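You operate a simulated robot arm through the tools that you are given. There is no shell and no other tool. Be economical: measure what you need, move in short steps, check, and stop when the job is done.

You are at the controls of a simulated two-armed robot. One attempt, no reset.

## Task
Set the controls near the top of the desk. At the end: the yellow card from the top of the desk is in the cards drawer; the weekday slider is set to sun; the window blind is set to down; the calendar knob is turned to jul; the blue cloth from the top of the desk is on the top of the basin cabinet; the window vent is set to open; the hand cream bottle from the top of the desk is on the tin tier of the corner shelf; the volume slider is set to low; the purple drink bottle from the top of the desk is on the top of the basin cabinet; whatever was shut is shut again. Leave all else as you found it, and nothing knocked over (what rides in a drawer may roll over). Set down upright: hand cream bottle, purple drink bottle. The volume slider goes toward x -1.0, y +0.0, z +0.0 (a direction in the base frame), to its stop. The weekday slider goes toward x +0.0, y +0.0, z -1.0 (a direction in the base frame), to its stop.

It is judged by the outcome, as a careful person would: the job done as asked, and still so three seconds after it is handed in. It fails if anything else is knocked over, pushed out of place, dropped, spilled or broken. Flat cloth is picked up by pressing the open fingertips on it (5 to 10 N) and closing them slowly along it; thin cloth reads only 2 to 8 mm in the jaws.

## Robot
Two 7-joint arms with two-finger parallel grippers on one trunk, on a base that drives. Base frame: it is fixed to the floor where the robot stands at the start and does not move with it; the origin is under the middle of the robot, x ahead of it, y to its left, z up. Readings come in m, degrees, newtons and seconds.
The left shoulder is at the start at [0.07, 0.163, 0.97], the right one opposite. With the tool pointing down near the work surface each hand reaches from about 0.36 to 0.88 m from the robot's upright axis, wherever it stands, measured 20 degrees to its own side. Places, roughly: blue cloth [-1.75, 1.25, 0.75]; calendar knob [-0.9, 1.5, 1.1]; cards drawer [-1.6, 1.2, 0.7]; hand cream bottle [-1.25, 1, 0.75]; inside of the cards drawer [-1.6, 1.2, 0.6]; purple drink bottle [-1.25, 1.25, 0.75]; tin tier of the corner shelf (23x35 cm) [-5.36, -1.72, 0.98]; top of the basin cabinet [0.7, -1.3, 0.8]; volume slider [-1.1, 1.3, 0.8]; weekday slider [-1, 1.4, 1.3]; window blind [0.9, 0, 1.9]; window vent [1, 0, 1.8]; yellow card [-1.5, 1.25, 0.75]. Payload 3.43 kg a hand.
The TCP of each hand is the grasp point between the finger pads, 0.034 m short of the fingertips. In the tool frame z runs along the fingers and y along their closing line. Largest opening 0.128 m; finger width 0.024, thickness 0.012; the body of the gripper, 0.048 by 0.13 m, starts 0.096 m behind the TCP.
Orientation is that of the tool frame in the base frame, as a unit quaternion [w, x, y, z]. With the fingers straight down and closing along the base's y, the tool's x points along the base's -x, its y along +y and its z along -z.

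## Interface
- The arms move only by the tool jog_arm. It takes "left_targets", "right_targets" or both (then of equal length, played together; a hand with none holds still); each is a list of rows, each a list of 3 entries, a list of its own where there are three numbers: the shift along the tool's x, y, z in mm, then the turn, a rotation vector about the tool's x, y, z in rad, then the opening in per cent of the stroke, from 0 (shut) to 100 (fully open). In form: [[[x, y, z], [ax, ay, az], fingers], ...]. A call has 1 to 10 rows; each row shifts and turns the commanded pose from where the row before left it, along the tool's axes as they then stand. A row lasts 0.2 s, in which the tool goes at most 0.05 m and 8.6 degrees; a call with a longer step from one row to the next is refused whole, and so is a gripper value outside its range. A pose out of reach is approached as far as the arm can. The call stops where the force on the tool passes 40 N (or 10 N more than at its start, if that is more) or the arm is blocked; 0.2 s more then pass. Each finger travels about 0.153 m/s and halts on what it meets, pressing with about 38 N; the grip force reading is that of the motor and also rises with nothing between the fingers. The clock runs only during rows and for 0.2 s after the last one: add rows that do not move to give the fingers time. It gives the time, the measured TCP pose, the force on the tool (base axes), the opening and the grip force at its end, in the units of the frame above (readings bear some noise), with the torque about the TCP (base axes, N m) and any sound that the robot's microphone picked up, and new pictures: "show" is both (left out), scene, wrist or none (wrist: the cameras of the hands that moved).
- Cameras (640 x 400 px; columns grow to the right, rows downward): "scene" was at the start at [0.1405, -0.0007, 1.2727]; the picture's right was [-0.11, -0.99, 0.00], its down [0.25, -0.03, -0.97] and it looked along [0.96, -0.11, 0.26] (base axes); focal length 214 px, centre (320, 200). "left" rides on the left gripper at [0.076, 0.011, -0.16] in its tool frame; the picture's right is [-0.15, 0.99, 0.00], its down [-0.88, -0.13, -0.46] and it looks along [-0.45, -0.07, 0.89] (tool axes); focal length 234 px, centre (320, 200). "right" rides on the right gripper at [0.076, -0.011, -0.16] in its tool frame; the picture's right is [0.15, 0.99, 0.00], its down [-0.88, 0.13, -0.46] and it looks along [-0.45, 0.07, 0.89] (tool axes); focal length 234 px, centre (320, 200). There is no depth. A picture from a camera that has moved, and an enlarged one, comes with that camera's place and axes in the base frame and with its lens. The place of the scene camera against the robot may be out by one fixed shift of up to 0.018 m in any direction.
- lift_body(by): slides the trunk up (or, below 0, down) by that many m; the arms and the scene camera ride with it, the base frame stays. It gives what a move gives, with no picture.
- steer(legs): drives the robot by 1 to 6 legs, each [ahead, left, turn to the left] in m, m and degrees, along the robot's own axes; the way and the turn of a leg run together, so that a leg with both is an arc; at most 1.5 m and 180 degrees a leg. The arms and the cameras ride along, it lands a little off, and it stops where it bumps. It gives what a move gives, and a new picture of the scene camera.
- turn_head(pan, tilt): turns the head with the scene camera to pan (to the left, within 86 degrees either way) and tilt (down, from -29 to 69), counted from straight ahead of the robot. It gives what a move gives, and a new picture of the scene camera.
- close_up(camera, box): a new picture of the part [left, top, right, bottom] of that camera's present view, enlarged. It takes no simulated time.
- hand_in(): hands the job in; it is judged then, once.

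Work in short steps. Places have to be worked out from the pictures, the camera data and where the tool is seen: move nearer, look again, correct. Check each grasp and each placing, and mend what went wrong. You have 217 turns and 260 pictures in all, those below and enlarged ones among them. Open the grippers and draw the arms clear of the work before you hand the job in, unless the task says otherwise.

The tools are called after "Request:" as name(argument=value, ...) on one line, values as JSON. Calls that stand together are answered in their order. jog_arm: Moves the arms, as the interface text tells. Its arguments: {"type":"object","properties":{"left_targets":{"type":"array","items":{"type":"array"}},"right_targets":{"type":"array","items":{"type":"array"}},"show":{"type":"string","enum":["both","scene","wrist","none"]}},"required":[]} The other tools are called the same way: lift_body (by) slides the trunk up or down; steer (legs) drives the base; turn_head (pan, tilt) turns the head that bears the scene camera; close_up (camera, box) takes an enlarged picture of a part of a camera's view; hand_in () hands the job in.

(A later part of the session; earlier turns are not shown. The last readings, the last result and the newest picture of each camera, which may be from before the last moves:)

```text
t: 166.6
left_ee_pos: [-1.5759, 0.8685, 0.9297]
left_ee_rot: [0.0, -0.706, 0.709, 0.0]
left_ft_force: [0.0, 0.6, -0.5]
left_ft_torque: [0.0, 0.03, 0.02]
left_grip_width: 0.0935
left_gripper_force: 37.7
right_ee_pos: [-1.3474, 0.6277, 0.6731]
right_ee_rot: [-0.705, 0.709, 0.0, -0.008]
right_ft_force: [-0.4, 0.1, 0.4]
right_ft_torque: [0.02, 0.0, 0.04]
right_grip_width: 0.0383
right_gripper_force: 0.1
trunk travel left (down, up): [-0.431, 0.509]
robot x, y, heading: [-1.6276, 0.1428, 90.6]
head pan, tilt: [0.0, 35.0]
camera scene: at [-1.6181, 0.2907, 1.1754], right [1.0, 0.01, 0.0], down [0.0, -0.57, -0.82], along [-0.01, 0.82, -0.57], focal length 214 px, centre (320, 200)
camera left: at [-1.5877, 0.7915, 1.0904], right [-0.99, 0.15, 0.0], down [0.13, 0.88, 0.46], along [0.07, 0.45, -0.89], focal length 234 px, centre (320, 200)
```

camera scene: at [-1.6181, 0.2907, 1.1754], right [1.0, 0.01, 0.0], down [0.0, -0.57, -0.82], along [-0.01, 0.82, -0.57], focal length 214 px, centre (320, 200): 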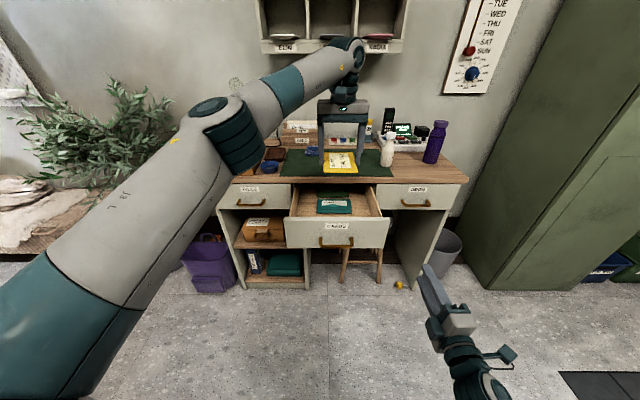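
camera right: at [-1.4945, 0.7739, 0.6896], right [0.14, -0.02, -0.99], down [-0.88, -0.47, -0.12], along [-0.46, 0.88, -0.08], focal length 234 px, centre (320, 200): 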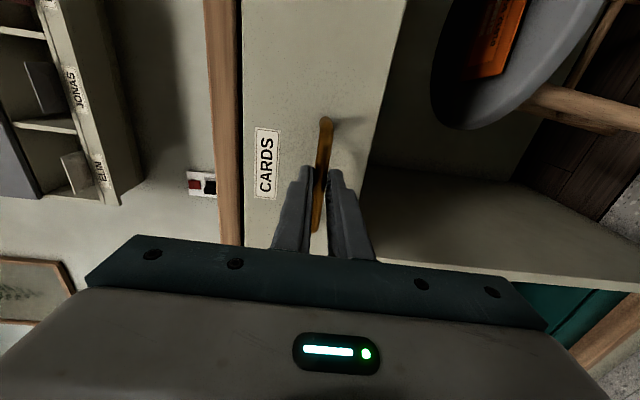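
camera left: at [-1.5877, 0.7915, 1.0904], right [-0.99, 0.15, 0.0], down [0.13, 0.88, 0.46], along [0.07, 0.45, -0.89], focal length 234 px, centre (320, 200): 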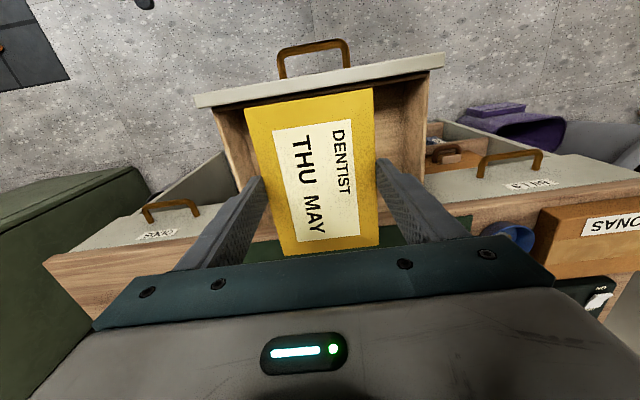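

Card is inside the drawer opening's outline. I shift 12 mm inward and lower to z≈0.75.

Request:
jog_arm(left_targets=[[[-12, 3, 20], [0, 0, 0], 64], [[0, 0, 40], [0, 0, 0], 64], [[0, 0, 40], [0, 0, 0], 64], [[0, 0, 40], [0, 0, 0], 64], [[0, 0, 40], [0, 0, 0], 64]], show="both")

```text
t: 167.8
left_ee_pos: [-1.579, 0.882, 0.7492]
left_ee_rot: [0.0, -0.707, 0.708, 0.001]
left_ft_force: [0.3, -0.5, -0.8]
left_ft_torque: [-0.03, -0.02, 0.0]
left_grip_width: 0.0936
left_gripper_force: 38.2
right_ee_pos: [-1.3484, 0.629, 0.6741]
right_ee_rot: [-0.705, 0.71, 0.001, -0.008]
right_ft_force: [-0.1, -0.2, -1.5]
right_ft_torque: [-0.01, 0.02, -0.01]
right_grip_width: 0.0384
right_gripper_force: 0.1
trunk travel left (down, up): [-0.431, 0.509]
robot x, y, heading: [-1.6294, 0.1417, 90.5]
head pan, tilt: [0.0, 35.0]
camera scene: at [-1.6201, 0.2916, 1.1754], right [1.0, 0.01, 0.0], down [0.01, -0.57, -0.82], along [-0.01, 0.82, -0.57], focal length 214 px, centre (320, 200)
camera left: at [-1.5913, 0.8058, 0.9096], right [-0.99, 0.15, 0.0], down [0.13, 0.88, 0.46], along [0.07, 0.45, -0.89], focal length 234 px, centre (320, 200)
```

scene: 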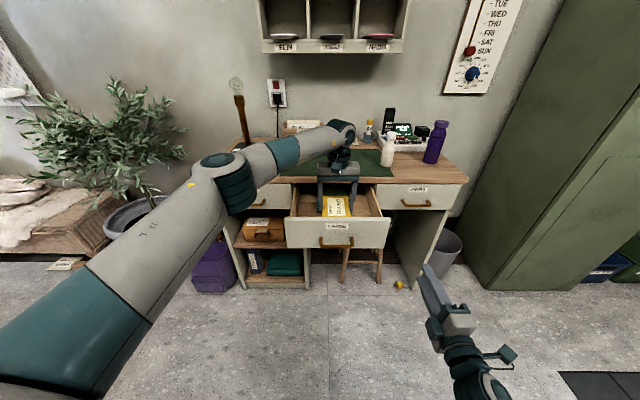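
left: 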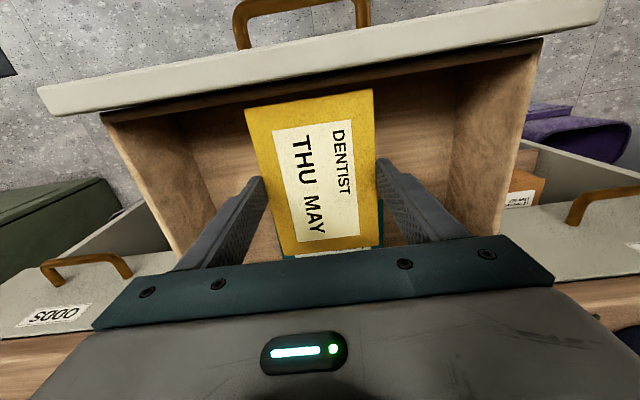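

Inside the drawer. Lower further in small steps to feel contact.

Request:
jog_arm(left_targets=[[[0, 0, 10], [0, 0, 0], 64], [[0, 0, 7], [0, 0, 0], 64], [[0, 0, 5], [0, 0, 0], 64], [[0, 0, 5], [0, 0, 0], 64], [[0, 0, 5], [0, 0, 0], 64]], show="wrist")

```text
t: 169.0
left_ee_pos: [-1.5783, 0.8815, 0.7181]
left_ee_rot: [0.002, -0.706, 0.708, 0.001]
left_ft_force: [-0.6, -1.1, -0.6]
left_ft_torque: [0.0, 0.0, 0.01]
left_grip_width: 0.0935
left_gripper_force: 38.1
right_ee_pos: [-1.3477, 0.6278, 0.6739]
right_ee_rot: [-0.704, 0.71, 0.001, -0.008]
right_ft_force: [0.1, 0.1, 0.3]
right_ft_torque: [0.02, -0.03, 0.03]
right_grip_width: 0.0385
right_gripper_force: 0.1
trunk travel left (down, up): [-0.431, 0.509]
robot x, y, heading: [-1.6275, 0.1444, 90.7]
head pan, tilt: [0.0, 35.0]
camera left: at [-1.5908, 0.8055, 0.8783], right [-0.99, 0.15, 0.0], down [0.13, 0.88, 0.46], along [0.07, 0.45, -0.89], focal length 234 px, centre (320, 200)
```

left: 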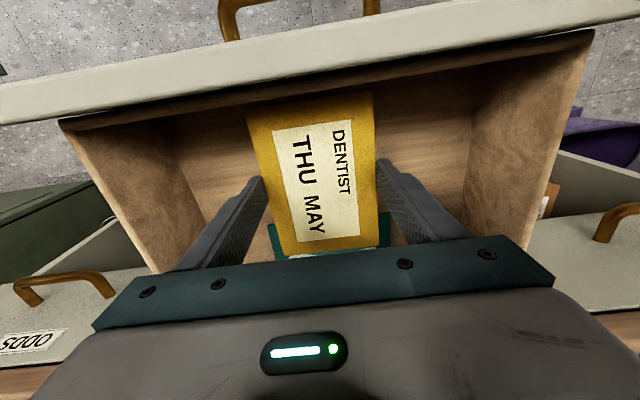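

Not yet in contact; continue down.

Request:
jog_arm(left_targets=[[[0, 0, 5], [0, 0, 0], 64], [[0, 0, 5], [0, 0, 0], 64], [[0, 0, 5], [0, 0, 0], 64], [[0, 0, 4], [0, 0, 0], 64], [[0, 0, 4], [0, 0, 0], 64]], show="wrist")

```text
t: 170.2
left_ee_pos: [-1.579, 0.8807, 0.6956]
left_ee_rot: [0.001, -0.706, 0.708, 0.0]
left_ft_force: [-0.3, 0.2, 0.3]
left_ft_torque: [0.01, -0.02, -0.01]
left_grip_width: 0.0936
left_gripper_force: 38.1
right_ee_pos: [-1.3478, 0.6272, 0.6732]
right_ee_rot: [-0.704, 0.71, 0.001, -0.008]
right_ft_force: [0.4, -0.2, -0.9]
right_ft_torque: [-0.02, -0.01, 0.01]
right_grip_width: 0.0382
right_gripper_force: 0.0
trunk travel left (down, up): [-0.431, 0.509]
robot x, y, heading: [-1.6314, 0.1447, 90.3]
head pan, tilt: [0.0, 35.0]
camera left: at [-1.5908, 0.8052, 0.8553], right [-0.99, 0.15, 0.0], down [0.13, 0.88, 0.46], along [0.07, 0.45, -0.89], focal length 234 px, centre (320, 200)
```

left: 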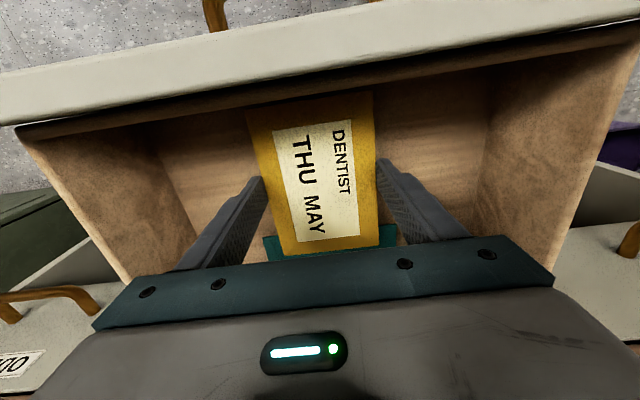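

Continue 15 mm more in 3 mm steps.

Request:
jog_arm(left_targets=[[[0, 0, 3], [0, 0, 0], 64], [[0, 0, 3], [0, 0, 0], 64], [[0, 0, 3], [0, 0, 0], 64], [[0, 0, 3], [0, 0, 0], 64], [[0, 0, 3], [0, 0, 0], 64]], show="none")

```text
t: 171.4
left_ee_pos: [-1.5794, 0.8815, 0.6805]
left_ee_rot: [0.001, -0.706, 0.708, 0.0]
left_ft_force: [0.4, 0.3, 0.9]
left_ft_torque: [0.06, -0.03, -0.01]
left_grip_width: 0.0936
left_gripper_force: 38.2
right_ee_pos: [-1.3485, 0.6281, 0.6743]
right_ee_rot: [-0.705, 0.709, 0.001, -0.009]
right_ft_force: [-1.3, 0.6, 0.7]
right_ft_torque: [0.02, -0.03, -0.04]
right_grip_width: 0.0384
right_gripper_force: 0.0
trunk travel left (down, up): [-0.431, 0.509]
robot x, y, heading: [-1.6283, 0.1477, 90.4]
head pan, tilt: [0.0, 35.0]
```

Request:
jog_arm(left_targets=[[[0, 0, 3], [0, 0, 0], 64], [[0, 0, 3], [0, 0, 0], 64], [[0, 0, 3], [0, 0, 0], 64], [[0, 0, 3], [0, 0, 0], 64]], show="wrist")

```text
t: 172.4
left_ee_pos: [-1.5797, 0.8839, 0.6779]
left_ee_rot: [-0.006, 0.707, -0.707, -0.003]
left_ft_force: [-0.5, 1.9, 21.3]
left_ft_torque: [-0.3, 0.97, -0.21]
left_grip_width: 0.0936
left_gripper_force: 37.9
right_ee_pos: [-1.3469, 0.6266, 0.6753]
right_ee_rot: [-0.705, 0.709, 0.0, -0.007]
right_ft_force: [0.1, 0.3, -0.3]
right_ft_torque: [-0.02, -0.03, 0.04]
right_grip_width: 0.0382
right_gripper_force: 0.1
trunk travel left (down, up): [-0.431, 0.509]
robot x, y, heading: [-1.6298, 0.1442, 90.4]
head pan, tilt: [0.0, 35.0]
stopped in row 4 (left hand): the force on the tool passed its limit at 43 N (the readings are from after the stop); the commanded pose is now the measured one
camera left: at [-1.5909, 0.8061, 0.8378], right [-0.99, 0.15, 0.0], down [0.13, 0.87, 0.47], along [0.07, 0.46, -0.88], focal length 234 px, centre (320, 200)
```

left: 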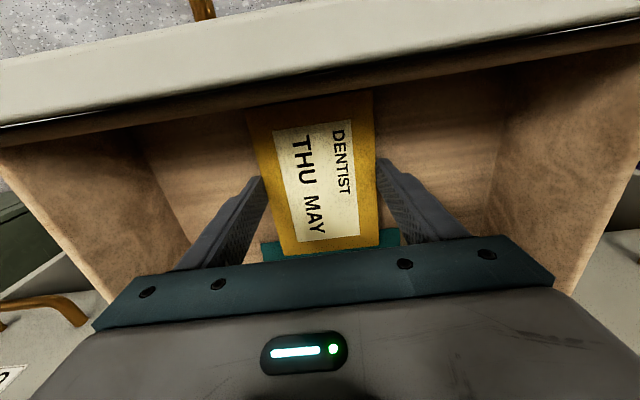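

Contact. I ease up 3 mm, release and lift straight out.

Request:
jog_arm(left_targets=[[[0, 0, -3], [0, 0, 0], 66], [[0, 0, 0], [0, 0, 0], 80], [[0, 0, 0], [0, 0, 0], 90], [[0, 0, -30], [0, 0, 0], 90], [[0, 0, -45], [0, 0, 0], 90], [[0, 0, -45], [0, 0, 0], 90], [[0, 0, -45], [0, 0, 0], 90], [[0, 0, -45], [0, 0, 0], 90]], show="wrist")

```text
t: 174.2
left_ee_pos: [-1.5784, 0.8798, 0.8878]
left_ee_rot: [0.003, -0.706, 0.708, 0.002]
left_ft_force: [0.0, -0.1, -0.6]
left_ft_torque: [0.04, 0.01, -0.01]
left_grip_width: 0.1151
left_gripper_force: 0.0
right_ee_pos: [-1.348, 0.6266, 0.6745]
right_ee_rot: [-0.705, 0.709, 0.001, -0.008]
right_ft_force: [0.8, -0.1, 0.2]
right_ft_torque: [-0.01, 0.0, -0.01]
right_grip_width: 0.0384
right_gripper_force: 0.0
trunk travel left (down, up): [-0.431, 0.509]
robot x, y, heading: [-1.6324, 0.1474, 90.9]
head pan, tilt: [0.0, 35.0]
camera left: at [-1.5901, 0.803, 1.0483], right [-0.99, 0.15, 0.0], down [0.13, 0.88, 0.46], along [0.07, 0.46, -0.89], focal length 234 px, centre (320, 200)
```

left: 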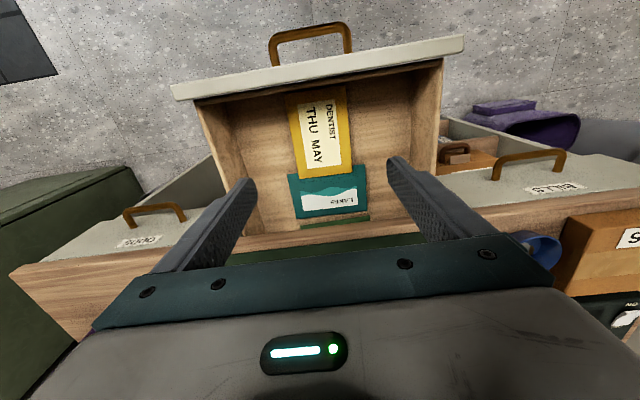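

Card lies in the drawer. Now I push the drawer shut with the right hand's closed fingers, just above the handle.

Request:
jog_arm(right_targets=[[[-45, -17, 0], [0, 0, 0], 0], [[-45, -17, 0], [0, 0, 0], 0], [[-45, -17, 0], [0, 0, 0], 0], [[-45, 0, 0], [0, 0, 0], 0], [[-45, 0, 0], [0, 0, 0], 0], [[0, 0, 40], [0, 0, 0], 0], [[0, 0, 40], [0, 0, 0], 0], [[0, 0, 20], [0, 0, 0], 0]], show="wrist")

```text
t: 176.0
left_ee_pos: [-1.5771, 0.8803, 0.8873]
left_ee_rot: [0.003, -0.706, 0.708, 0.002]
left_ft_force: [-0.5, -0.7, -0.9]
left_ft_torque: [0.01, 0.01, 0.01]
left_grip_width: 0.1151
left_gripper_force: 0.1
right_ee_pos: [-1.5798, 0.7344, 0.713]
right_ee_rot: [-0.705, 0.71, 0.0, -0.008]
right_ft_force: [-0.9, 1.0, -0.1]
right_ft_torque: [-0.02, 0.0, -0.02]
right_grip_width: 0.0002
right_gripper_force: 33.0
right hand out of reach, approached as far as the arm can: row 2, 3
trunk travel left (down, up): [-0.431, 0.509]
robot x, y, heading: [-1.6303, 0.1417, 90.5]
head pan, tilt: [0.0, 35.0]
camera right: at [-1.501, 0.5764, 0.727], right [0.14, -0.01, -0.99], down [-0.88, -0.47, -0.12], along [-0.46, 0.88, -0.07], focal length 234 px, centre (320, 200)
```

right: 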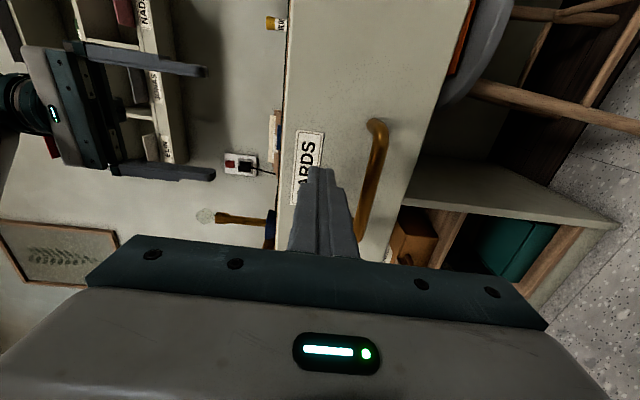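

Fingers are on the front above the handle. Push forward to close.

Request:
jog_arm(right_targets=[[[0, 0, 20], [0, 0, 0], 0], [[0, 0, 25], [0, 0, 0], 0], [[0, 0, 25], [0, 0, 0], 0], [[0, 0, 25], [0, 0, 0], 0], [[0, 0, 25], [0, 0, 0], 0], [[0, 0, 25], [0, 0, 0], 0], [[0, 0, 25], [0, 0, 0], 0], [[0, 0, 25], [0, 0, 0], 0], [[0, 0, 20], [0, 0, 0], 0], [[0, 0, 15], [0, 0, 0], 0]], show="scene")

```text
t: 178.2
left_ee_pos: [-1.5784, 0.8813, 0.8878]
left_ee_rot: [0.003, -0.707, 0.707, 0.002]
left_ft_force: [0.7, -0.3, -0.8]
left_ft_torque: [-0.01, 0.0, 0.01]
left_grip_width: 0.1151
left_gripper_force: 0.0
right_ee_pos: [-1.5788, 0.9641, 0.7152]
right_ee_rot: [-0.705, 0.709, 0.0, -0.009]
right_ft_force: [-0.6, -1.1, 0.5]
right_ft_torque: [-0.02, 0.0, 0.01]
right_grip_width: 0.0
right_gripper_force: 33.2
trunk travel left (down, up): [-0.431, 0.509]
robot x, y, heading: [-1.6285, 0.1441, 90.3]
head pan, tilt: [0.0, 35.0]
camera scene: at [-1.6203, 0.2913, 1.1754], right [1.0, 0.01, 0.0], down [0.01, -0.57, -0.82], along [-0.01, 0.82, -0.57], focal length 214 px, centre (320, 200)
```

scene: 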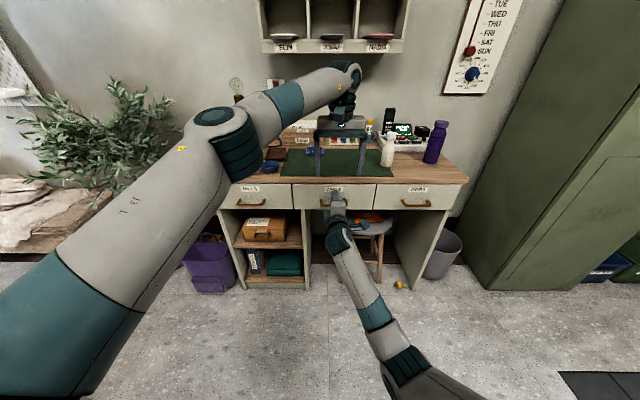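

Nearly shut; a bit more until the stop is felt.

Request:
jog_arm(right_targets=[[[0, 0, 8], [0, 0, 0], 0], [[0, 0, 8], [0, 0, 0], 0], [[0, 0, 8], [0, 0, 0], 0]], show="none")

Request:
close_up(camera="scene", box=[200, 160, 480, 260])

```text
t: 178.6
left_ee_pos: [-1.5779, 0.8789, 0.8884]
left_ee_rot: [0.002, -0.706, 0.708, 0.002]
left_ft_force: [0.4, 0.7, -0.3]
left_ft_torque: [-0.03, 0.0, 0.02]
left_grip_width: 0.1151
left_gripper_force: 0.2
right_ee_pos: [-1.5793, 0.9662, 0.7147]
right_ee_rot: [-0.705, 0.709, 0.0, -0.008]
right_ft_force: [2.3, -17.8, 3.9]
right_ft_torque: [0.17, 0.09, -0.27]
right_grip_width: 0.0002
right_gripper_force: 33.0
trunk travel left (down, up): [-0.431, 0.509]
robot x, y, heading: [-1.6296, 0.142, 90.5]
head pan, tilt: [0.0, 35.0]
stopped in row 1 (right hand): the force on the tool passed its limit at 46 N (the readings are from after the stop); the commanded pose is now the measured one
```

```text
2.29 times, centred on (340, 210) of scene
camera zoom: at [-1.6199, 0.2896, 1.1756], right [1.0, 0.01, 0.0], down [0.0, -0.57, -0.82], along [-0.01, 0.82, -0.57], focal length 490 px, centre (274, 177)
```

zoom: 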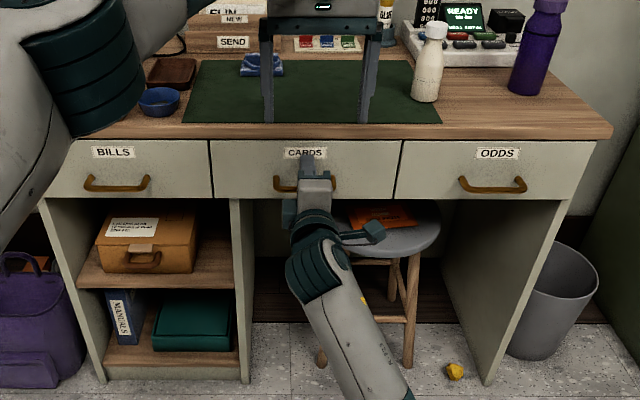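

Drawer is shut. I withdraw the right hand and turn it back to pointing down; raise the left.

Request:
jog_arm(right_targets=[[[0, 0, -45], [0, 0, 0], 10], [[0, 0, -45], [0, 0, 0], 10], [[0, 0, -45], [0, 0, 0.15], 30], [[0, 0, -45], [0, 0, 0.15], 60], [[0, 0, 0], [0, 0, 0.15], 60], [[0, 0, 0], [0, 0, 0.15], 60], [[0, 0, 0], [0, 0, 0.15], 60], [[0, 0, 0], [0, 0, 0.15], 60], [[0, 0, 0], [0, 0, 0.15], 60], [[0, 0, 0], [0, 0, 0.15], 60]], left_targets=[[[0, 0, -40], [0, 0, 0], 60], [[0, 0, -40], [0, 0, 0], 60], [[0, 0, -40], [0, 0, 0], 60], [[0, 40, 0], [0, 0, 0], 60], [[30, 40, 0], [0, 0, 0], 60], [[30, 40, 0], [0, 0, 0], 60], [[30, 0, 0], [0, 0, 0], 60], [[0, 0, 0], [0, 0, 0], 60], [[0, 0, 0], [0, 0, 0], 60], [[0, 0, 0], [0, 0, 0], 60]], show="none")

Request:
jog_arm(right_targets=[[[-20, -20, 0], [0, 0, 0.15], 60], [[-30, -30, 0], [0, 0, 0.15], 60], [[-30, -30, 0], [0, 0, 0.08], 60], [[-30, -30, 0], [0, 0.15, 0], 60], [[0, -30, 0], [0, 0.15, 0], 60], [[0, -30, 0], [0, 0.15, 0], 60], [[0, 0, 0], [0, 0.15, 0], 60], [[0, 0, 0], [0, 0.15, 0], 60], [[0, 0, 0], [0, 0.15, 0], 60], [[0, 0, 0], [0, 0.15, 0], 60]], show="none")

Request:
jog_arm(right_targets=[[[0, 0, 0], [0, 0.15, 0], 60], [[0, 0, 0], [0, 0.15, 0], 60], [[0, 0, 0], [0, 0.15, 0], 60], [[0, 0, 0], [0, 0.07, 0], 60]], show="none")

```text
t: 180.6
left_ee_pos: [-1.7, 0.7822, 0.9988]
left_ee_rot: [0.004, -0.707, 0.707, 0.002]
left_ft_force: [-0.1, 0.4, 0.8]
left_ft_torque: [0.0, -0.01, 0.03]
left_grip_width: 0.0767
left_gripper_force: 0.0
left hand out of reach, approached as far as the arm can: row 3
right_ee_pos: [-1.5331, 0.7931, 0.6987]
right_ee_rot: [0.635, -0.629, 0.316, 0.319]
right_ft_force: [-0.5, -1.0, -0.4]
right_ft_torque: [-0.03, 0.03, 0.03]
right_grip_width: 0.0769
right_gripper_force: 0.1
trunk travel left (down, up): [-0.431, 0.509]
robot x, y, heading: [-1.6302, 0.14, 90.6]
head pan, tilt: [0.0, 35.0]
stopped in row 10 (right hand): the arm was blocked; the commanded pose is now the measured one
```

```text
t: 182.8
left_ee_pos: [-1.7001, 0.7829, 0.9981]
left_ee_rot: [-0.004, 0.707, -0.707, -0.001]
left_ft_force: [0.4, 0.7, -0.4]
left_ft_torque: [0.02, -0.02, 0.04]
left_grip_width: 0.077
left_gripper_force: 0.0
right_ee_pos: [-1.3881, 0.8408, 0.8262]
right_ee_rot: [-0.279, 0.696, -0.656, -0.09]
right_ft_force: [0.2, 0.1, -0.6]
right_ft_torque: [0.04, 0.01, -0.04]
right_grip_width: 0.0768
right_gripper_force: 0.1
right hand out of reach, approached as far as the arm can: row 9, 10
trunk travel left (down, up): [-0.431, 0.509]
robot x, y, heading: [-1.6289, 0.1478, 90.6]
head pan, tilt: [0.0, 35.0]
```

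```text
t: 183.8
left_ee_pos: [-1.6989, 0.7833, 0.9984]
left_ee_rot: [0.003, -0.706, 0.708, 0.002]
left_ft_force: [0.3, 0.1, 0.5]
left_ft_torque: [0.0, 0.0, 0.02]
left_grip_width: 0.0766
left_gripper_force: 0.1
right_ee_pos: [-1.3745, 0.8812, 0.8082]
right_ee_rot: [0.094, -0.701, 0.702, -0.087]
right_ft_force: [-0.3, -0.3, 0.6]
right_ft_torque: [-0.01, -0.02, -0.03]
right_grip_width: 0.0768
right_gripper_force: 0.1
right hand out of reach, approached as far as the arm can: row 1, 2, 3
trunk travel left (down, up): [-0.431, 0.509]
robot x, y, heading: [-1.6277, 0.1437, 90.6]
head pan, tilt: [0.0, 35.0]
```

I correct the right hand's tilt (about 15° about its x).

Request:
jog_arm(right_targets=[[[30, 0, -40], [-0.13, 0, 0], 60], [[30, 0, -40], [-0.125, 0, 0], 60], [[0, -30, -40], [0, 0, 0], 100], [[0, -30, -20], [0, 0, 0], 100], [[0, 0, 0], [0, 0, 0], 100]], show="none")

Request:
steer(legs=[[0.36, -0.2, 0]])

Request:
turn_head(pan=0, tilt=50)

```text
t: 185.0
left_ee_pos: [-1.7003, 0.7826, 0.9981]
left_ee_rot: [0.004, -0.707, 0.707, 0.001]
left_ft_force: [0.3, 0.1, -0.3]
left_ft_torque: [-0.02, -0.02, -0.02]
left_grip_width: 0.0767
left_gripper_force: 0.1
right_ee_pos: [-1.2929, 0.8767, 0.9423]
right_ee_rot: [-0.003, 0.707, -0.707, -0.004]
right_ft_force: [-0.6, -0.5, 0.2]
right_ft_torque: [-0.05, -0.04, 0.0]
right_grip_width: 0.1279
right_gripper_force: 0.1
right hand out of reach, approached as far as the arm can: row 1, 2
trunk travel left (down, up): [-0.431, 0.509]
robot x, y, heading: [-1.6275, 0.1449, 90.4]
head pan, tilt: [0.0, 35.0]
```

```text
t: 187.6
left_ee_pos: [-1.5002, 1.1419, 0.9978]
left_ee_rot: [0.002, -0.706, 0.708, 0.002]
left_ft_force: [-0.1, 0.3, -0.3]
left_ft_torque: [-0.01, 0.03, -0.01]
left_grip_width: 0.0768
left_gripper_force: 0.0
right_ee_pos: [-1.0928, 1.236, 0.941]
right_ee_rot: [-0.004, 0.708, -0.706, -0.004]
right_ft_force: [-0.6, 0.9, -0.9]
right_ft_torque: [0.0, 0.01, -0.04]
right_grip_width: 0.1279
right_gripper_force: 0.0
trunk travel left (down, up): [-0.431, 0.509]
robot x, y, heading: [-1.43, 0.5031, 90.4]
head pan, tilt: [0.0, 35.0]
camera scene: at [-1.4213, 0.6505, 1.1753], right [1.0, 0.01, 0.0], down [0.0, -0.57, -0.82], along [-0.01, 0.82, -0.57], focal length 214 px, centre (320, 200)
```

scene: 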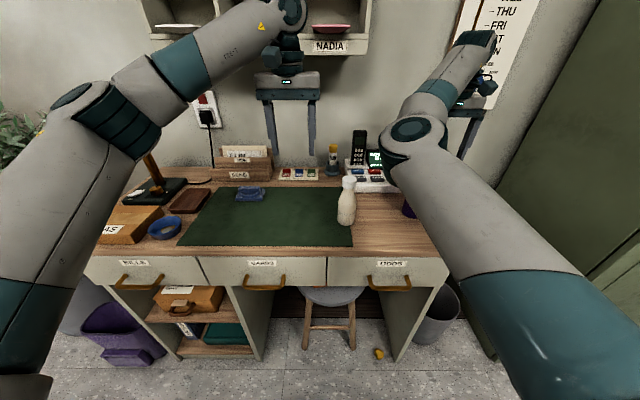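

```text
t: 188.3
left_ee_pos: [-1.5007, 1.142, 0.998]
left_ee_rot: [0.003, -0.706, 0.708, 0.002]
left_ft_force: [0.0, -0.3, 0.4]
left_ft_torque: [0.01, 0.0, 0.01]
left_grip_width: 0.0768
left_gripper_force: 0.1
right_ee_pos: [-1.0933, 1.2338, 0.9409]
right_ee_rot: [-0.004, 0.707, -0.707, -0.004]
right_ft_force: [0.7, 0.1, -1.0]
right_ft_torque: [-0.02, 0.01, -0.03]
right_grip_width: 0.1278
right_gripper_force: 0.0
trunk travel left (down, up): [-0.431, 0.509]
robot x, y, heading: [-1.4313, 0.5017, 90.5]
head pan, tilt: [0.0, 50.0]
camera scene: at [-1.4216, 0.6388, 1.1537], right [1.0, 0.01, 0.0], down [0.01, -0.77, -0.64], along [0.0, 0.64, -0.77], focal length 214 px, centre (320, 200)
```

scene: 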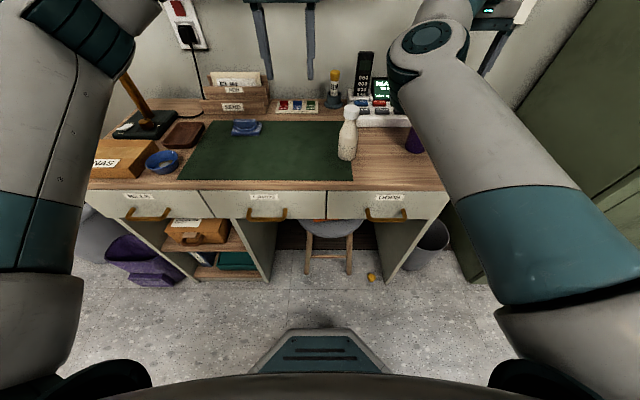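

The right hand came near the purple bottle; I check with its camera.

Request:
close_up(camera="right", box=[0, 0, 640, 400])

Request:
close_up(camera="left", box=[0, 0, 640, 400])

```text
1.00 times, centred on (320, 200) of right (not enlarged: the box is as wide or as high as the picture)
camera zoom: at [-1.0818, 1.1574, 1.101], right [-0.99, -0.15, 0.0], down [-0.13, 0.88, 0.47], along [-0.07, 0.46, -0.89], focal length 234 px, centre (320, 200)
```

zoom: 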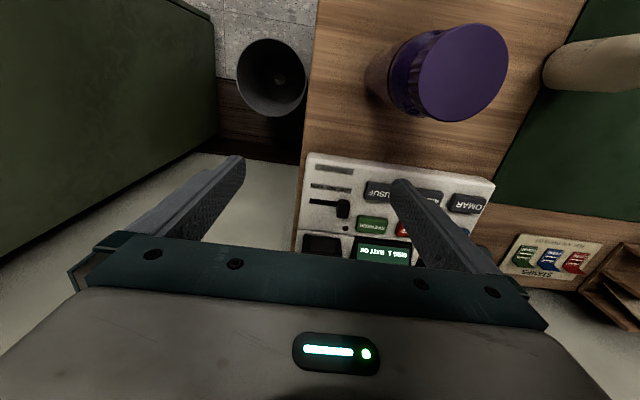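

```text
1.00 times, centred on (320, 200) of left (not enlarged: the box is as wide or as high as the picture)
camera zoom: at [-1.5122, 1.065, 1.158], right [-0.99, 0.15, 0.0], down [0.13, 0.88, 0.46], along [0.07, 0.46, -0.89], focal length 234 px, centre (320, 200)
```

zoom: 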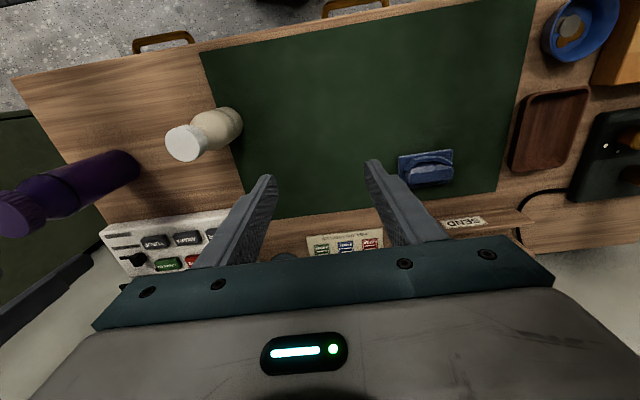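

Bottle is upright at (-1.16, 1.146), top z≈0.95. I raise the right hand and move above it.

Request:
jog_arm(right_targets=[[[0, 0, -40], [0, 0, 0], 100], [[0, 0, -40], [0, 0, 0], 100], [[30, 22, 0], [0, 0, 0], 100], [[30, 22, 0], [0, 0, 0], 100], [[28, 23, 0], [0, 0, 0], 100]], show="wrist")

```text
t: 189.6
left_ee_pos: [-1.4995, 1.1425, 0.9987]
left_ee_rot: [0.003, -0.707, 0.707, 0.001]
left_ft_force: [-0.1, 0.2, -0.4]
left_ft_torque: [-0.06, -0.01, -0.02]
left_grip_width: 0.0768
left_gripper_force: 0.0
right_ee_pos: [-1.1297, 1.1735, 1.0206]
right_ee_rot: [-0.004, 0.707, -0.707, -0.004]
right_ft_force: [0.2, -0.7, -0.5]
right_ft_torque: [-0.01, -0.01, -0.01]
right_grip_width: 0.128
right_gripper_force: 0.1
right hand out of reach, approached as far as the arm can: row 4, 5
trunk travel left (down, up): [-0.431, 0.509]
robot x, y, heading: [-1.4291, 0.4985, 90.5]
head pan, tilt: [0.0, 50.0]
camera right: at [-1.1189, 1.0968, 1.1802], right [-0.99, -0.15, 0.0], down [-0.13, 0.88, 0.46], along [-0.07, 0.46, -0.89], focal length 234 px, centre (320, 200)
```

right: 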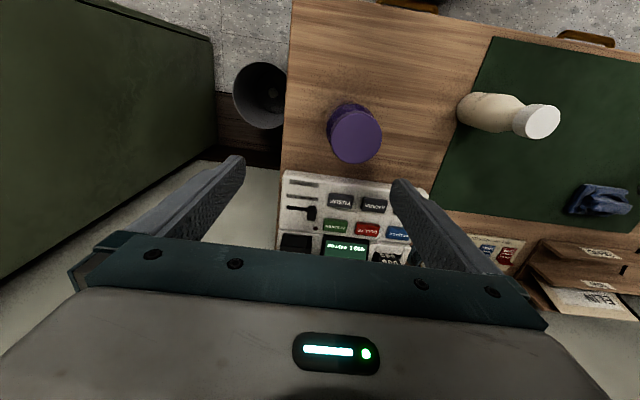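

I raise the trunk 0.1 to have reach, then centre at (-1.162, 1.142).

Request:
lift_body(by=0.1)

Request:
jog_arm(right_targets=[[[16, 16, 20], [0, 0, 0], 100], [[15, 16, 40], [0, 0, 0], 100], [[0, 0, 30], [0, 0, 0], 100]], show="wrist")

```text
t: 190.9
left_ee_pos: [-1.501, 1.1438, 1.0981]
left_ee_rot: [0.002, -0.706, 0.708, 0.001]
left_ft_force: [-0.5, 0.6, 0.0]
left_ft_torque: [0.0, -0.02, 0.03]
left_grip_width: 0.0765
left_gripper_force: 0.1
right_ee_pos: [-1.1314, 1.1737, 1.1212]
right_ee_rot: [0.003, -0.707, 0.707, 0.003]
right_ft_force: [-0.1, 0.3, -0.6]
right_ft_torque: [-0.04, 0.02, 0.02]
right_grip_width: 0.128
right_gripper_force: 0.0
trunk travel left (down, up): [-0.531, 0.409]
robot x, y, heading: [-1.4272, 0.5017, 90.6]
head pan, tilt: [0.0, 50.0]
```

```text
t: 191.7
left_ee_pos: [-1.4997, 1.1431, 1.0981]
left_ee_rot: [0.002, -0.707, 0.708, 0.001]
left_ft_force: [0.3, -0.3, -0.1]
left_ft_torque: [-0.01, -0.01, -0.05]
left_grip_width: 0.077
left_gripper_force: 0.0
right_ee_pos: [-1.1125, 1.1887, 1.0525]
right_ee_rot: [-0.004, 0.708, -0.707, -0.004]
right_ft_force: [0.0, -0.1, -0.5]
right_ft_torque: [-0.05, 0.0, -0.03]
right_grip_width: 0.1279
right_gripper_force: 0.1
right hand out of reach, approached as far as the arm can: row 1, 2, 3
trunk travel left (down, up): [-0.531, 0.409]
robot x, y, heading: [-1.4322, 0.5024, 90.4]
head pan, tilt: [0.0, 50.0]
camera right: at [-1.1007, 1.1123, 1.2115], right [-0.99, -0.15, 0.0], down [-0.13, 0.88, 0.47], along [-0.07, 0.46, -0.89], focal length 234 px, centre (320, 200)
```

right: 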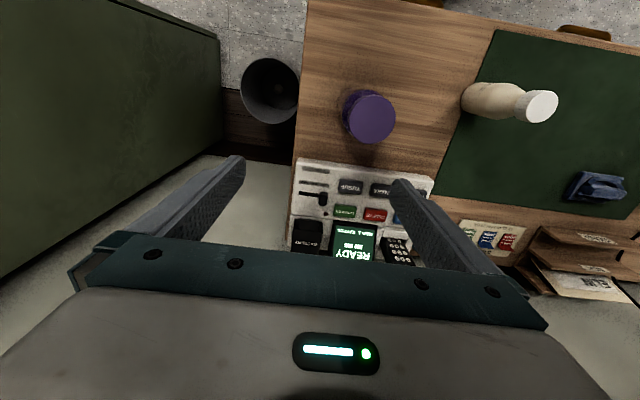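

The right arm's elbow posture limits it inward; I shift the base by the needed (-0.05, -0.045) instead.

Request:
steer(legs=[[-0.046, 0.05, 0]])

Request:
close_up(camera="right", box=[0, 0, 640, 400])

```text
t: 192.7
left_ee_pos: [-1.5489, 1.0951, 1.0978]
left_ee_rot: [0.003, -0.706, 0.708, 0.001]
left_ft_force: [0.3, -0.4, 0.7]
left_ft_torque: [0.0, -0.01, 0.04]
left_grip_width: 0.0768
left_gripper_force: 0.0
right_ee_pos: [-1.1627, 1.1421, 1.0537]
right_ee_rot: [0.003, -0.707, 0.708, 0.004]
right_ft_force: [-0.6, 0.4, 0.4]
right_ft_torque: [0.06, -0.04, -0.01]
right_grip_width: 0.1282
right_gripper_force: 0.1
trunk travel left (down, up): [-0.531, 0.409]
robot x, y, heading: [-1.4794, 0.4576, 90.4]
head pan, tilt: [0.0, 50.0]
camera scene: at [-1.4712, 0.5913, 1.2537], right [1.0, 0.01, 0.0], down [0.01, -0.77, -0.64], along [0.0, 0.64, -0.77], focal length 214 px, centre (320, 200)
```

scene: 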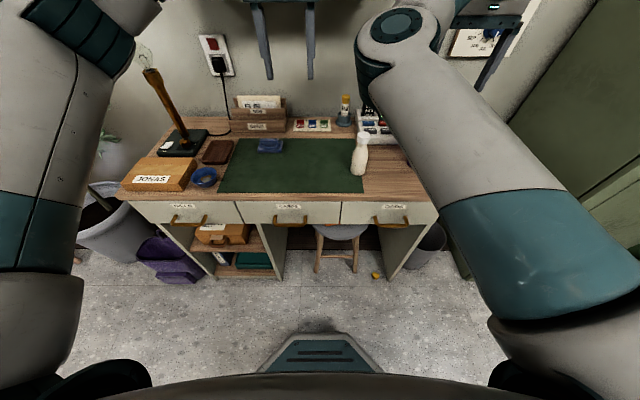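

```text
1.00 times, centred on (320, 200) of right (not enlarged: the box is as wide or as high as the picture)
camera zoom: at [-1.1504, 1.0639, 1.2125], right [-0.99, -0.15, 0.0], down [-0.13, 0.88, 0.47], along [-0.07, 0.46, -0.89], focal length 234 px, centre (320, 200)
```

zoom: 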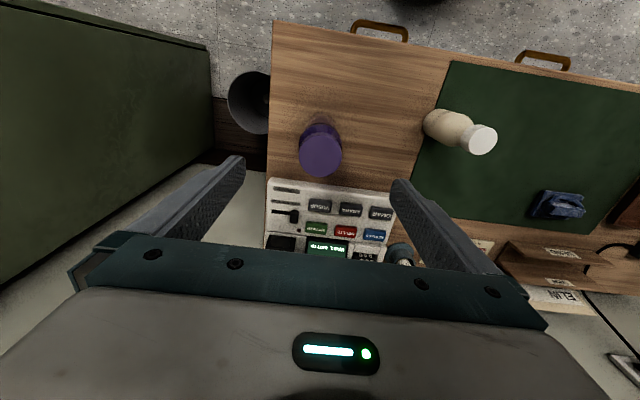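

Centred within 3 mm. Descend to z≈0.875 around the bottle.

Request:
jog_arm(right_targets=[[[2, 0, 30], [0, 0, 0], 100], [[0, 0, 30], [0, 0, 0], 100], [[0, 0, 30], [0, 0, 0], 100]], show="wrist")

```text
t: 193.5
left_ee_pos: [-1.5479, 1.0958, 1.0973]
left_ee_rot: [0.002, -0.706, 0.708, 0.001]
left_ft_force: [-0.1, 1.3, -0.8]
left_ft_torque: [-0.01, 0.02, 0.03]
left_grip_width: 0.077
left_gripper_force: 0.1
right_ee_pos: [-1.1603, 1.1422, 0.962]
right_ee_rot: [0.003, -0.707, 0.707, 0.003]
right_ft_force: [0.8, 0.3, -0.7]
right_ft_torque: [-0.04, -0.02, 0.0]
right_grip_width: 0.1279
right_gripper_force: 0.1
trunk travel left (down, up): [-0.531, 0.409]
robot x, y, heading: [-1.4816, 0.4568, 90.1]
head pan, tilt: [0.0, 50.0]
camera right: at [-1.1488, 1.065, 1.1217], right [-0.99, -0.15, 0.0], down [-0.13, 0.88, 0.46], along [-0.07, 0.46, -0.89], focal length 234 px, centre (320, 200)
```

right: 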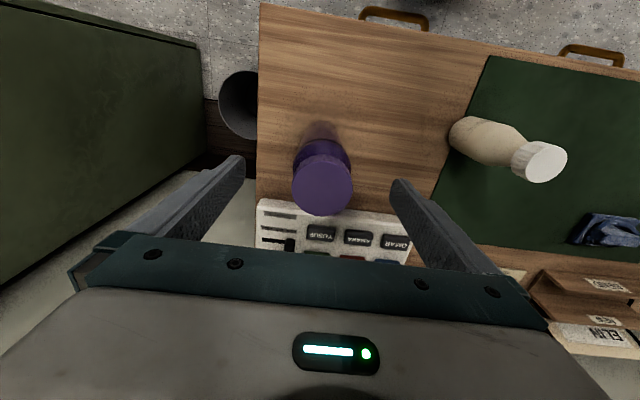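

Good straddle. Down 86 mm more and close.

Request:
jog_arm(right_targets=[[[0, 0, 30], [0, 0, 0], 100], [[0, 0, 30], [0, 0, 0], 100], [[0, 0, 26], [0, 0, 0], 100], [[0, 0, 0], [0, 0, 0], 70], [[0, 0, 0], [0, 0, 0], 55], [[0, 0, 0], [0, 0, 0], 45], [[0, 0, 0], [0, 0, 0], 40]], show="wrist")

```text
t: 195.1
left_ee_pos: [-1.5489, 1.0958, 1.0967]
left_ee_rot: [0.003, -0.706, 0.708, 0.002]
left_ft_force: [0.3, -0.4, -0.2]
left_ft_torque: [-0.03, 0.02, 0.0]
left_grip_width: 0.0767
left_gripper_force: 0.0
right_ee_pos: [-1.1599, 1.1418, 0.8768]
right_ee_rot: [-0.004, 0.707, -0.707, -0.003]
right_ft_force: [0.1, 0.2, 0.0]
right_ft_torque: [0.0, 0.06, -0.01]
right_grip_width: 0.0558
right_gripper_force: 38.5
trunk travel left (down, up): [-0.531, 0.409]
robot x, y, heading: [-1.4825, 0.4534, 90.5]
head pan, tilt: [0.0, 50.0]
camera right: at [-1.1489, 1.0645, 1.0361], right [-0.99, -0.15, 0.0], down [-0.13, 0.88, 0.46], along [-0.07, 0.46, -0.89], focal length 234 px, centre (320, 200)
```

right: 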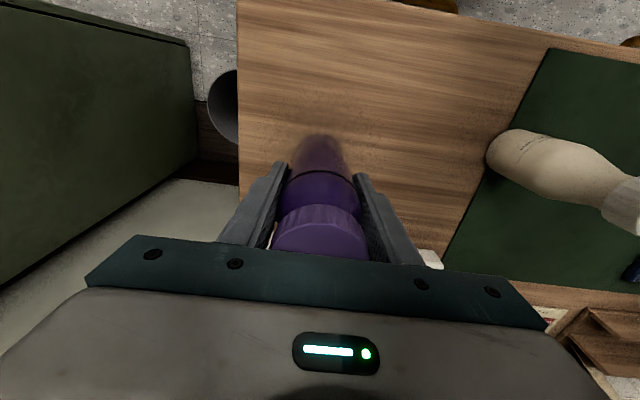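

Bottle gripped (56 mm). Lift it and at the same time move the left hand above the cloth at (-1.665, 1.213).

Request:
jog_arm(right_targets=[[[0, 0, -20], [0, 0, 0], 38], [[0, 0, -30], [0, 0, 0], 38], [[0, 0, -30], [0, 0, 0], 38], [[0, 0, -30], [0, 0, 0], 38], [[0, 0, 0], [0, 0, 0], 38], [[0, 0, 0], [0, 0, 0], 38]], left_targets=[[[-20, 20, 30], [0, 0, 0], 60], [[-20, 20, 30], [0, 0, 0], 60], [[-20, 20, 30], [0, 0, 0], 60], [[-20, 20, 30], [0, 0, 0], 60], [[-20, 20, 30], [0, 0, 0], 60], [[-17, 16, 20], [0, 0, 0], 60]], show="both")

```text
t: 196.5
left_ee_pos: [-1.666, 1.2144, 0.9262]
left_ee_rot: [0.004, -0.706, 0.709, 0.002]
left_ft_force: [0.1, 0.3, 0.6]
left_ft_torque: [-0.04, -0.03, 0.0]
left_grip_width: 0.0769
left_gripper_force: 0.1
right_ee_pos: [-1.1618, 1.1425, 0.9889]
right_ee_rot: [-0.004, 0.707, -0.707, -0.003]
right_ft_force: [0.1, -0.8, -1.6]
right_ft_torque: [0.01, 0.0, -0.02]
right_grip_width: 0.0559
right_gripper_force: 38.3
trunk travel left (down, up): [-0.531, 0.409]
robot x, y, heading: [-1.4833, 0.4591, 90.3]
head pan, tilt: [0.0, 50.0]
camera scene: at [-1.4711, 0.5923, 1.2536], right [1.0, 0.01, 0.0], down [0.01, -0.77, -0.64], along [0.0, 0.64, -0.77], focal length 214 px, centre (320, 200)
camera right: at [-1.1504, 1.0649, 1.1481], right [-0.99, -0.15, 0.0], down [-0.13, 0.88, 0.46], along [-0.07, 0.46, -0.89], focal length 234 px, centre (320, 200)
camera left: at [-1.6785, 1.1375, 1.0863], right [-0.99, 0.15, 0.0], down [0.13, 0.88, 0.46], along [0.07, 0.46, -0.89], focal length 234 px, centre (320, 200)
```

scene: 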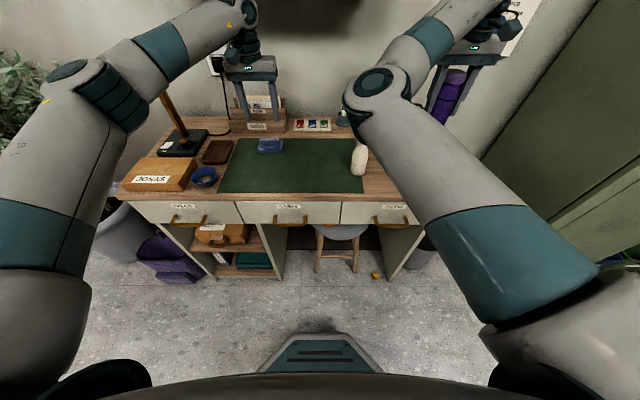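
right: 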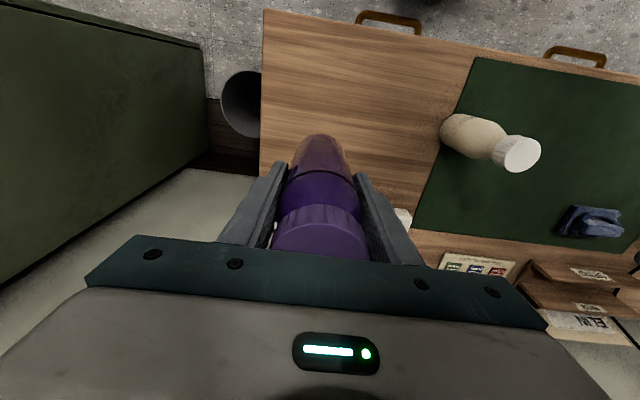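
left: 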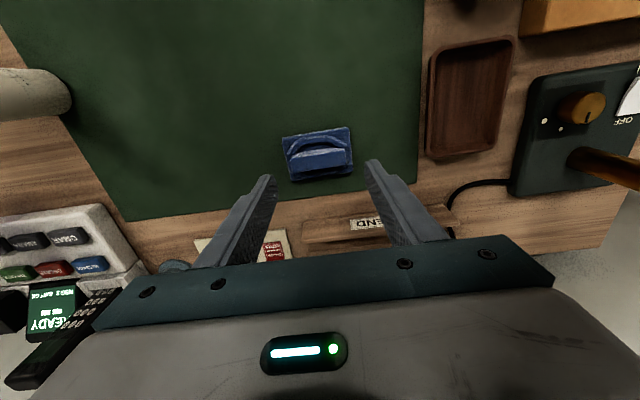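

Zoom on the cloth from the left camera.

Request:
close_up(camera="left", box=[260, 110, 388, 190])

```text
5.00 times, centred on (324, 150) of left
camera zoom: at [-1.6785, 1.1375, 1.0863], right [-0.99, 0.15, 0.0], down [0.13, 0.88, 0.46], along [0.07, 0.46, -0.89], focal length 1171 px, centre (300, 450)
```

zoom: 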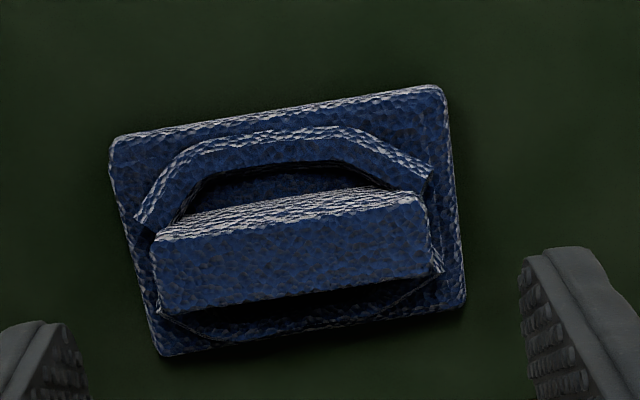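

It's a folded cloth, ~85x60 mm, aligned with x. I open fully, centre on it and descend to just above the mat.

Request:
jog_arm(left_targets=[[[-9, -3, 0], [0, 0, 0], 100], [[0, 0, 30], [0, 0, 0], 100], [[0, 0, 30], [0, 0, 0], 100], [[0, 0, 25], [0, 0, 0], 100], [[0, 0, 10], [0, 0, 0], 100]], show="wrist")

```text
t: 197.7
left_ee_pos: [-1.6601, 1.2225, 0.8335]
left_ee_rot: [0.003, -0.706, 0.708, 0.002]
left_ft_force: [0.1, -0.1, 0.6]
left_ft_torque: [0.01, -0.01, -0.02]
left_grip_width: 0.128
left_gripper_force: 0.0
right_ee_pos: [-1.1615, 1.1409, 0.9885]
right_ee_rot: [-0.004, 0.708, -0.707, -0.004]
right_ft_force: [0.4, 0.6, -0.2]
right_ft_torque: [0.0, 0.01, -0.01]
right_grip_width: 0.0559
right_gripper_force: 38.4
trunk travel left (down, up): [-0.531, 0.409]
robot x, y, heading: [-1.4757, 0.4581, 90.6]
head pan, tilt: [0.0, 50.0]
camera left: at [-1.6728, 1.1457, 0.9932], right [-0.99, 0.15, 0.0], down [0.13, 0.88, 0.46], along [0.07, 0.46, -0.89], focal length 234 px, centre (320, 200)
```

left: 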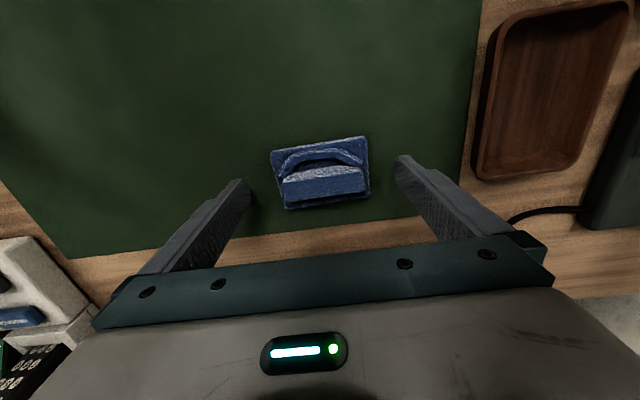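

Centred. Down 14 mm and close slowly.

Request:
jog_arm(left_targets=[[[0, 0, 6], [0, 0, 0], 100], [[0, 0, 5], [0, 0, 0], 100], [[0, 0, 3], [0, 0, 0], 100], [[0, 0, 0], [0, 0, 0], 88], [[0, 0, 0], [0, 0, 0], 76], [[0, 0, 0], [0, 0, 0], 66], [[0, 0, 0], [0, 0, 0], 60], [[0, 0, 0], [0, 0, 0], 56]], show="wrist")

```text
t: 199.5
left_ee_pos: [-1.6603, 1.2231, 0.8204]
left_ee_rot: [0.002, -0.706, 0.708, 0.001]
left_ft_force: [-0.2, 0.2, 0.0]
left_ft_torque: [0.02, 0.05, 0.02]
left_grip_width: 0.0837
left_gripper_force: 37.4
right_ee_pos: [-1.1617, 1.1417, 0.9875]
right_ee_rot: [0.004, -0.707, 0.707, 0.004]
right_ft_force: [-0.4, -0.1, -0.2]
right_ft_torque: [0.01, 0.01, -0.01]
right_grip_width: 0.056
right_gripper_force: 38.3
trunk travel left (down, up): [-0.531, 0.409]
robot x, y, heading: [-1.4784, 0.4537, 90.5]
head pan, tilt: [0.0, 50.0]
camera left: at [-1.6723, 1.1463, 0.9795], right [-0.99, 0.15, 0.0], down [0.13, 0.88, 0.46], along [0.07, 0.46, -0.89], focal length 234 px, centre (320, 200)
```

left: 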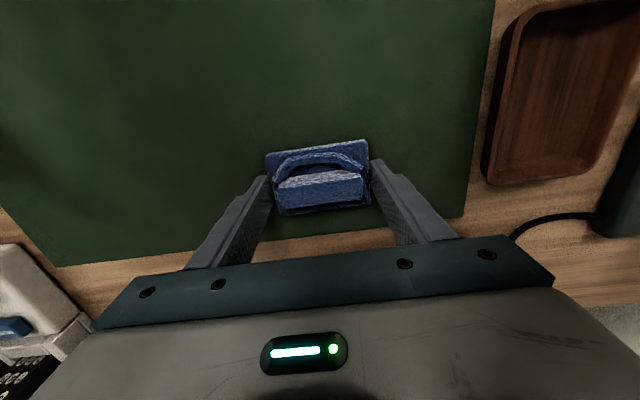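

It resists at 84 mm (rigid-like). I lift slowly and check it comes along.

Request:
jog_arm(left_targets=[[[0, 0, -4], [0, 0, 0], 56], [[0, 0, -10], [0, 0, 0], 56], [[0, 0, -20], [0, 0, 0], 56], [[0, 0, -30], [0, 0, 0], 56], [[0, 0, -30], [0, 0, 0], 56]], show="wrist")

```text
t: 200.7
left_ee_pos: [-1.6621, 1.2225, 0.914]
left_ee_rot: [0.004, -0.706, 0.709, 0.002]
left_ft_force: [-0.4, 0.0, -0.8]
left_ft_torque: [0.04, 0.01, -0.03]
left_grip_width: 0.0835
left_gripper_force: 38.6
right_ee_pos: [-1.1625, 1.1415, 0.9898]
right_ee_rot: [-0.005, 0.707, -0.707, -0.003]
right_ft_force: [-0.4, -0.3, -0.8]
right_ft_torque: [0.06, -0.01, 0.0]
right_grip_width: 0.0559
right_gripper_force: 38.2
trunk travel left (down, up): [-0.531, 0.409]
robot x, y, heading: [-1.4761, 0.4564, 90.1]
head pan, tilt: [0.0, 50.0]
camera left: at [-1.6733, 1.1445, 1.0738], right [-0.99, 0.15, 0.0], down [0.13, 0.88, 0.46], along [0.07, 0.46, -0.89], focal length 234 px, centre (320, 200)
```

left: 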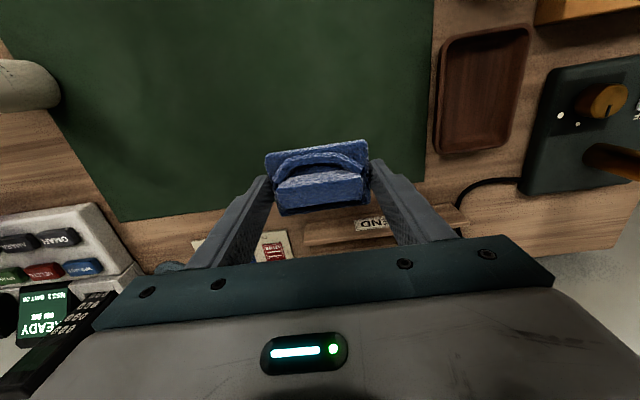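

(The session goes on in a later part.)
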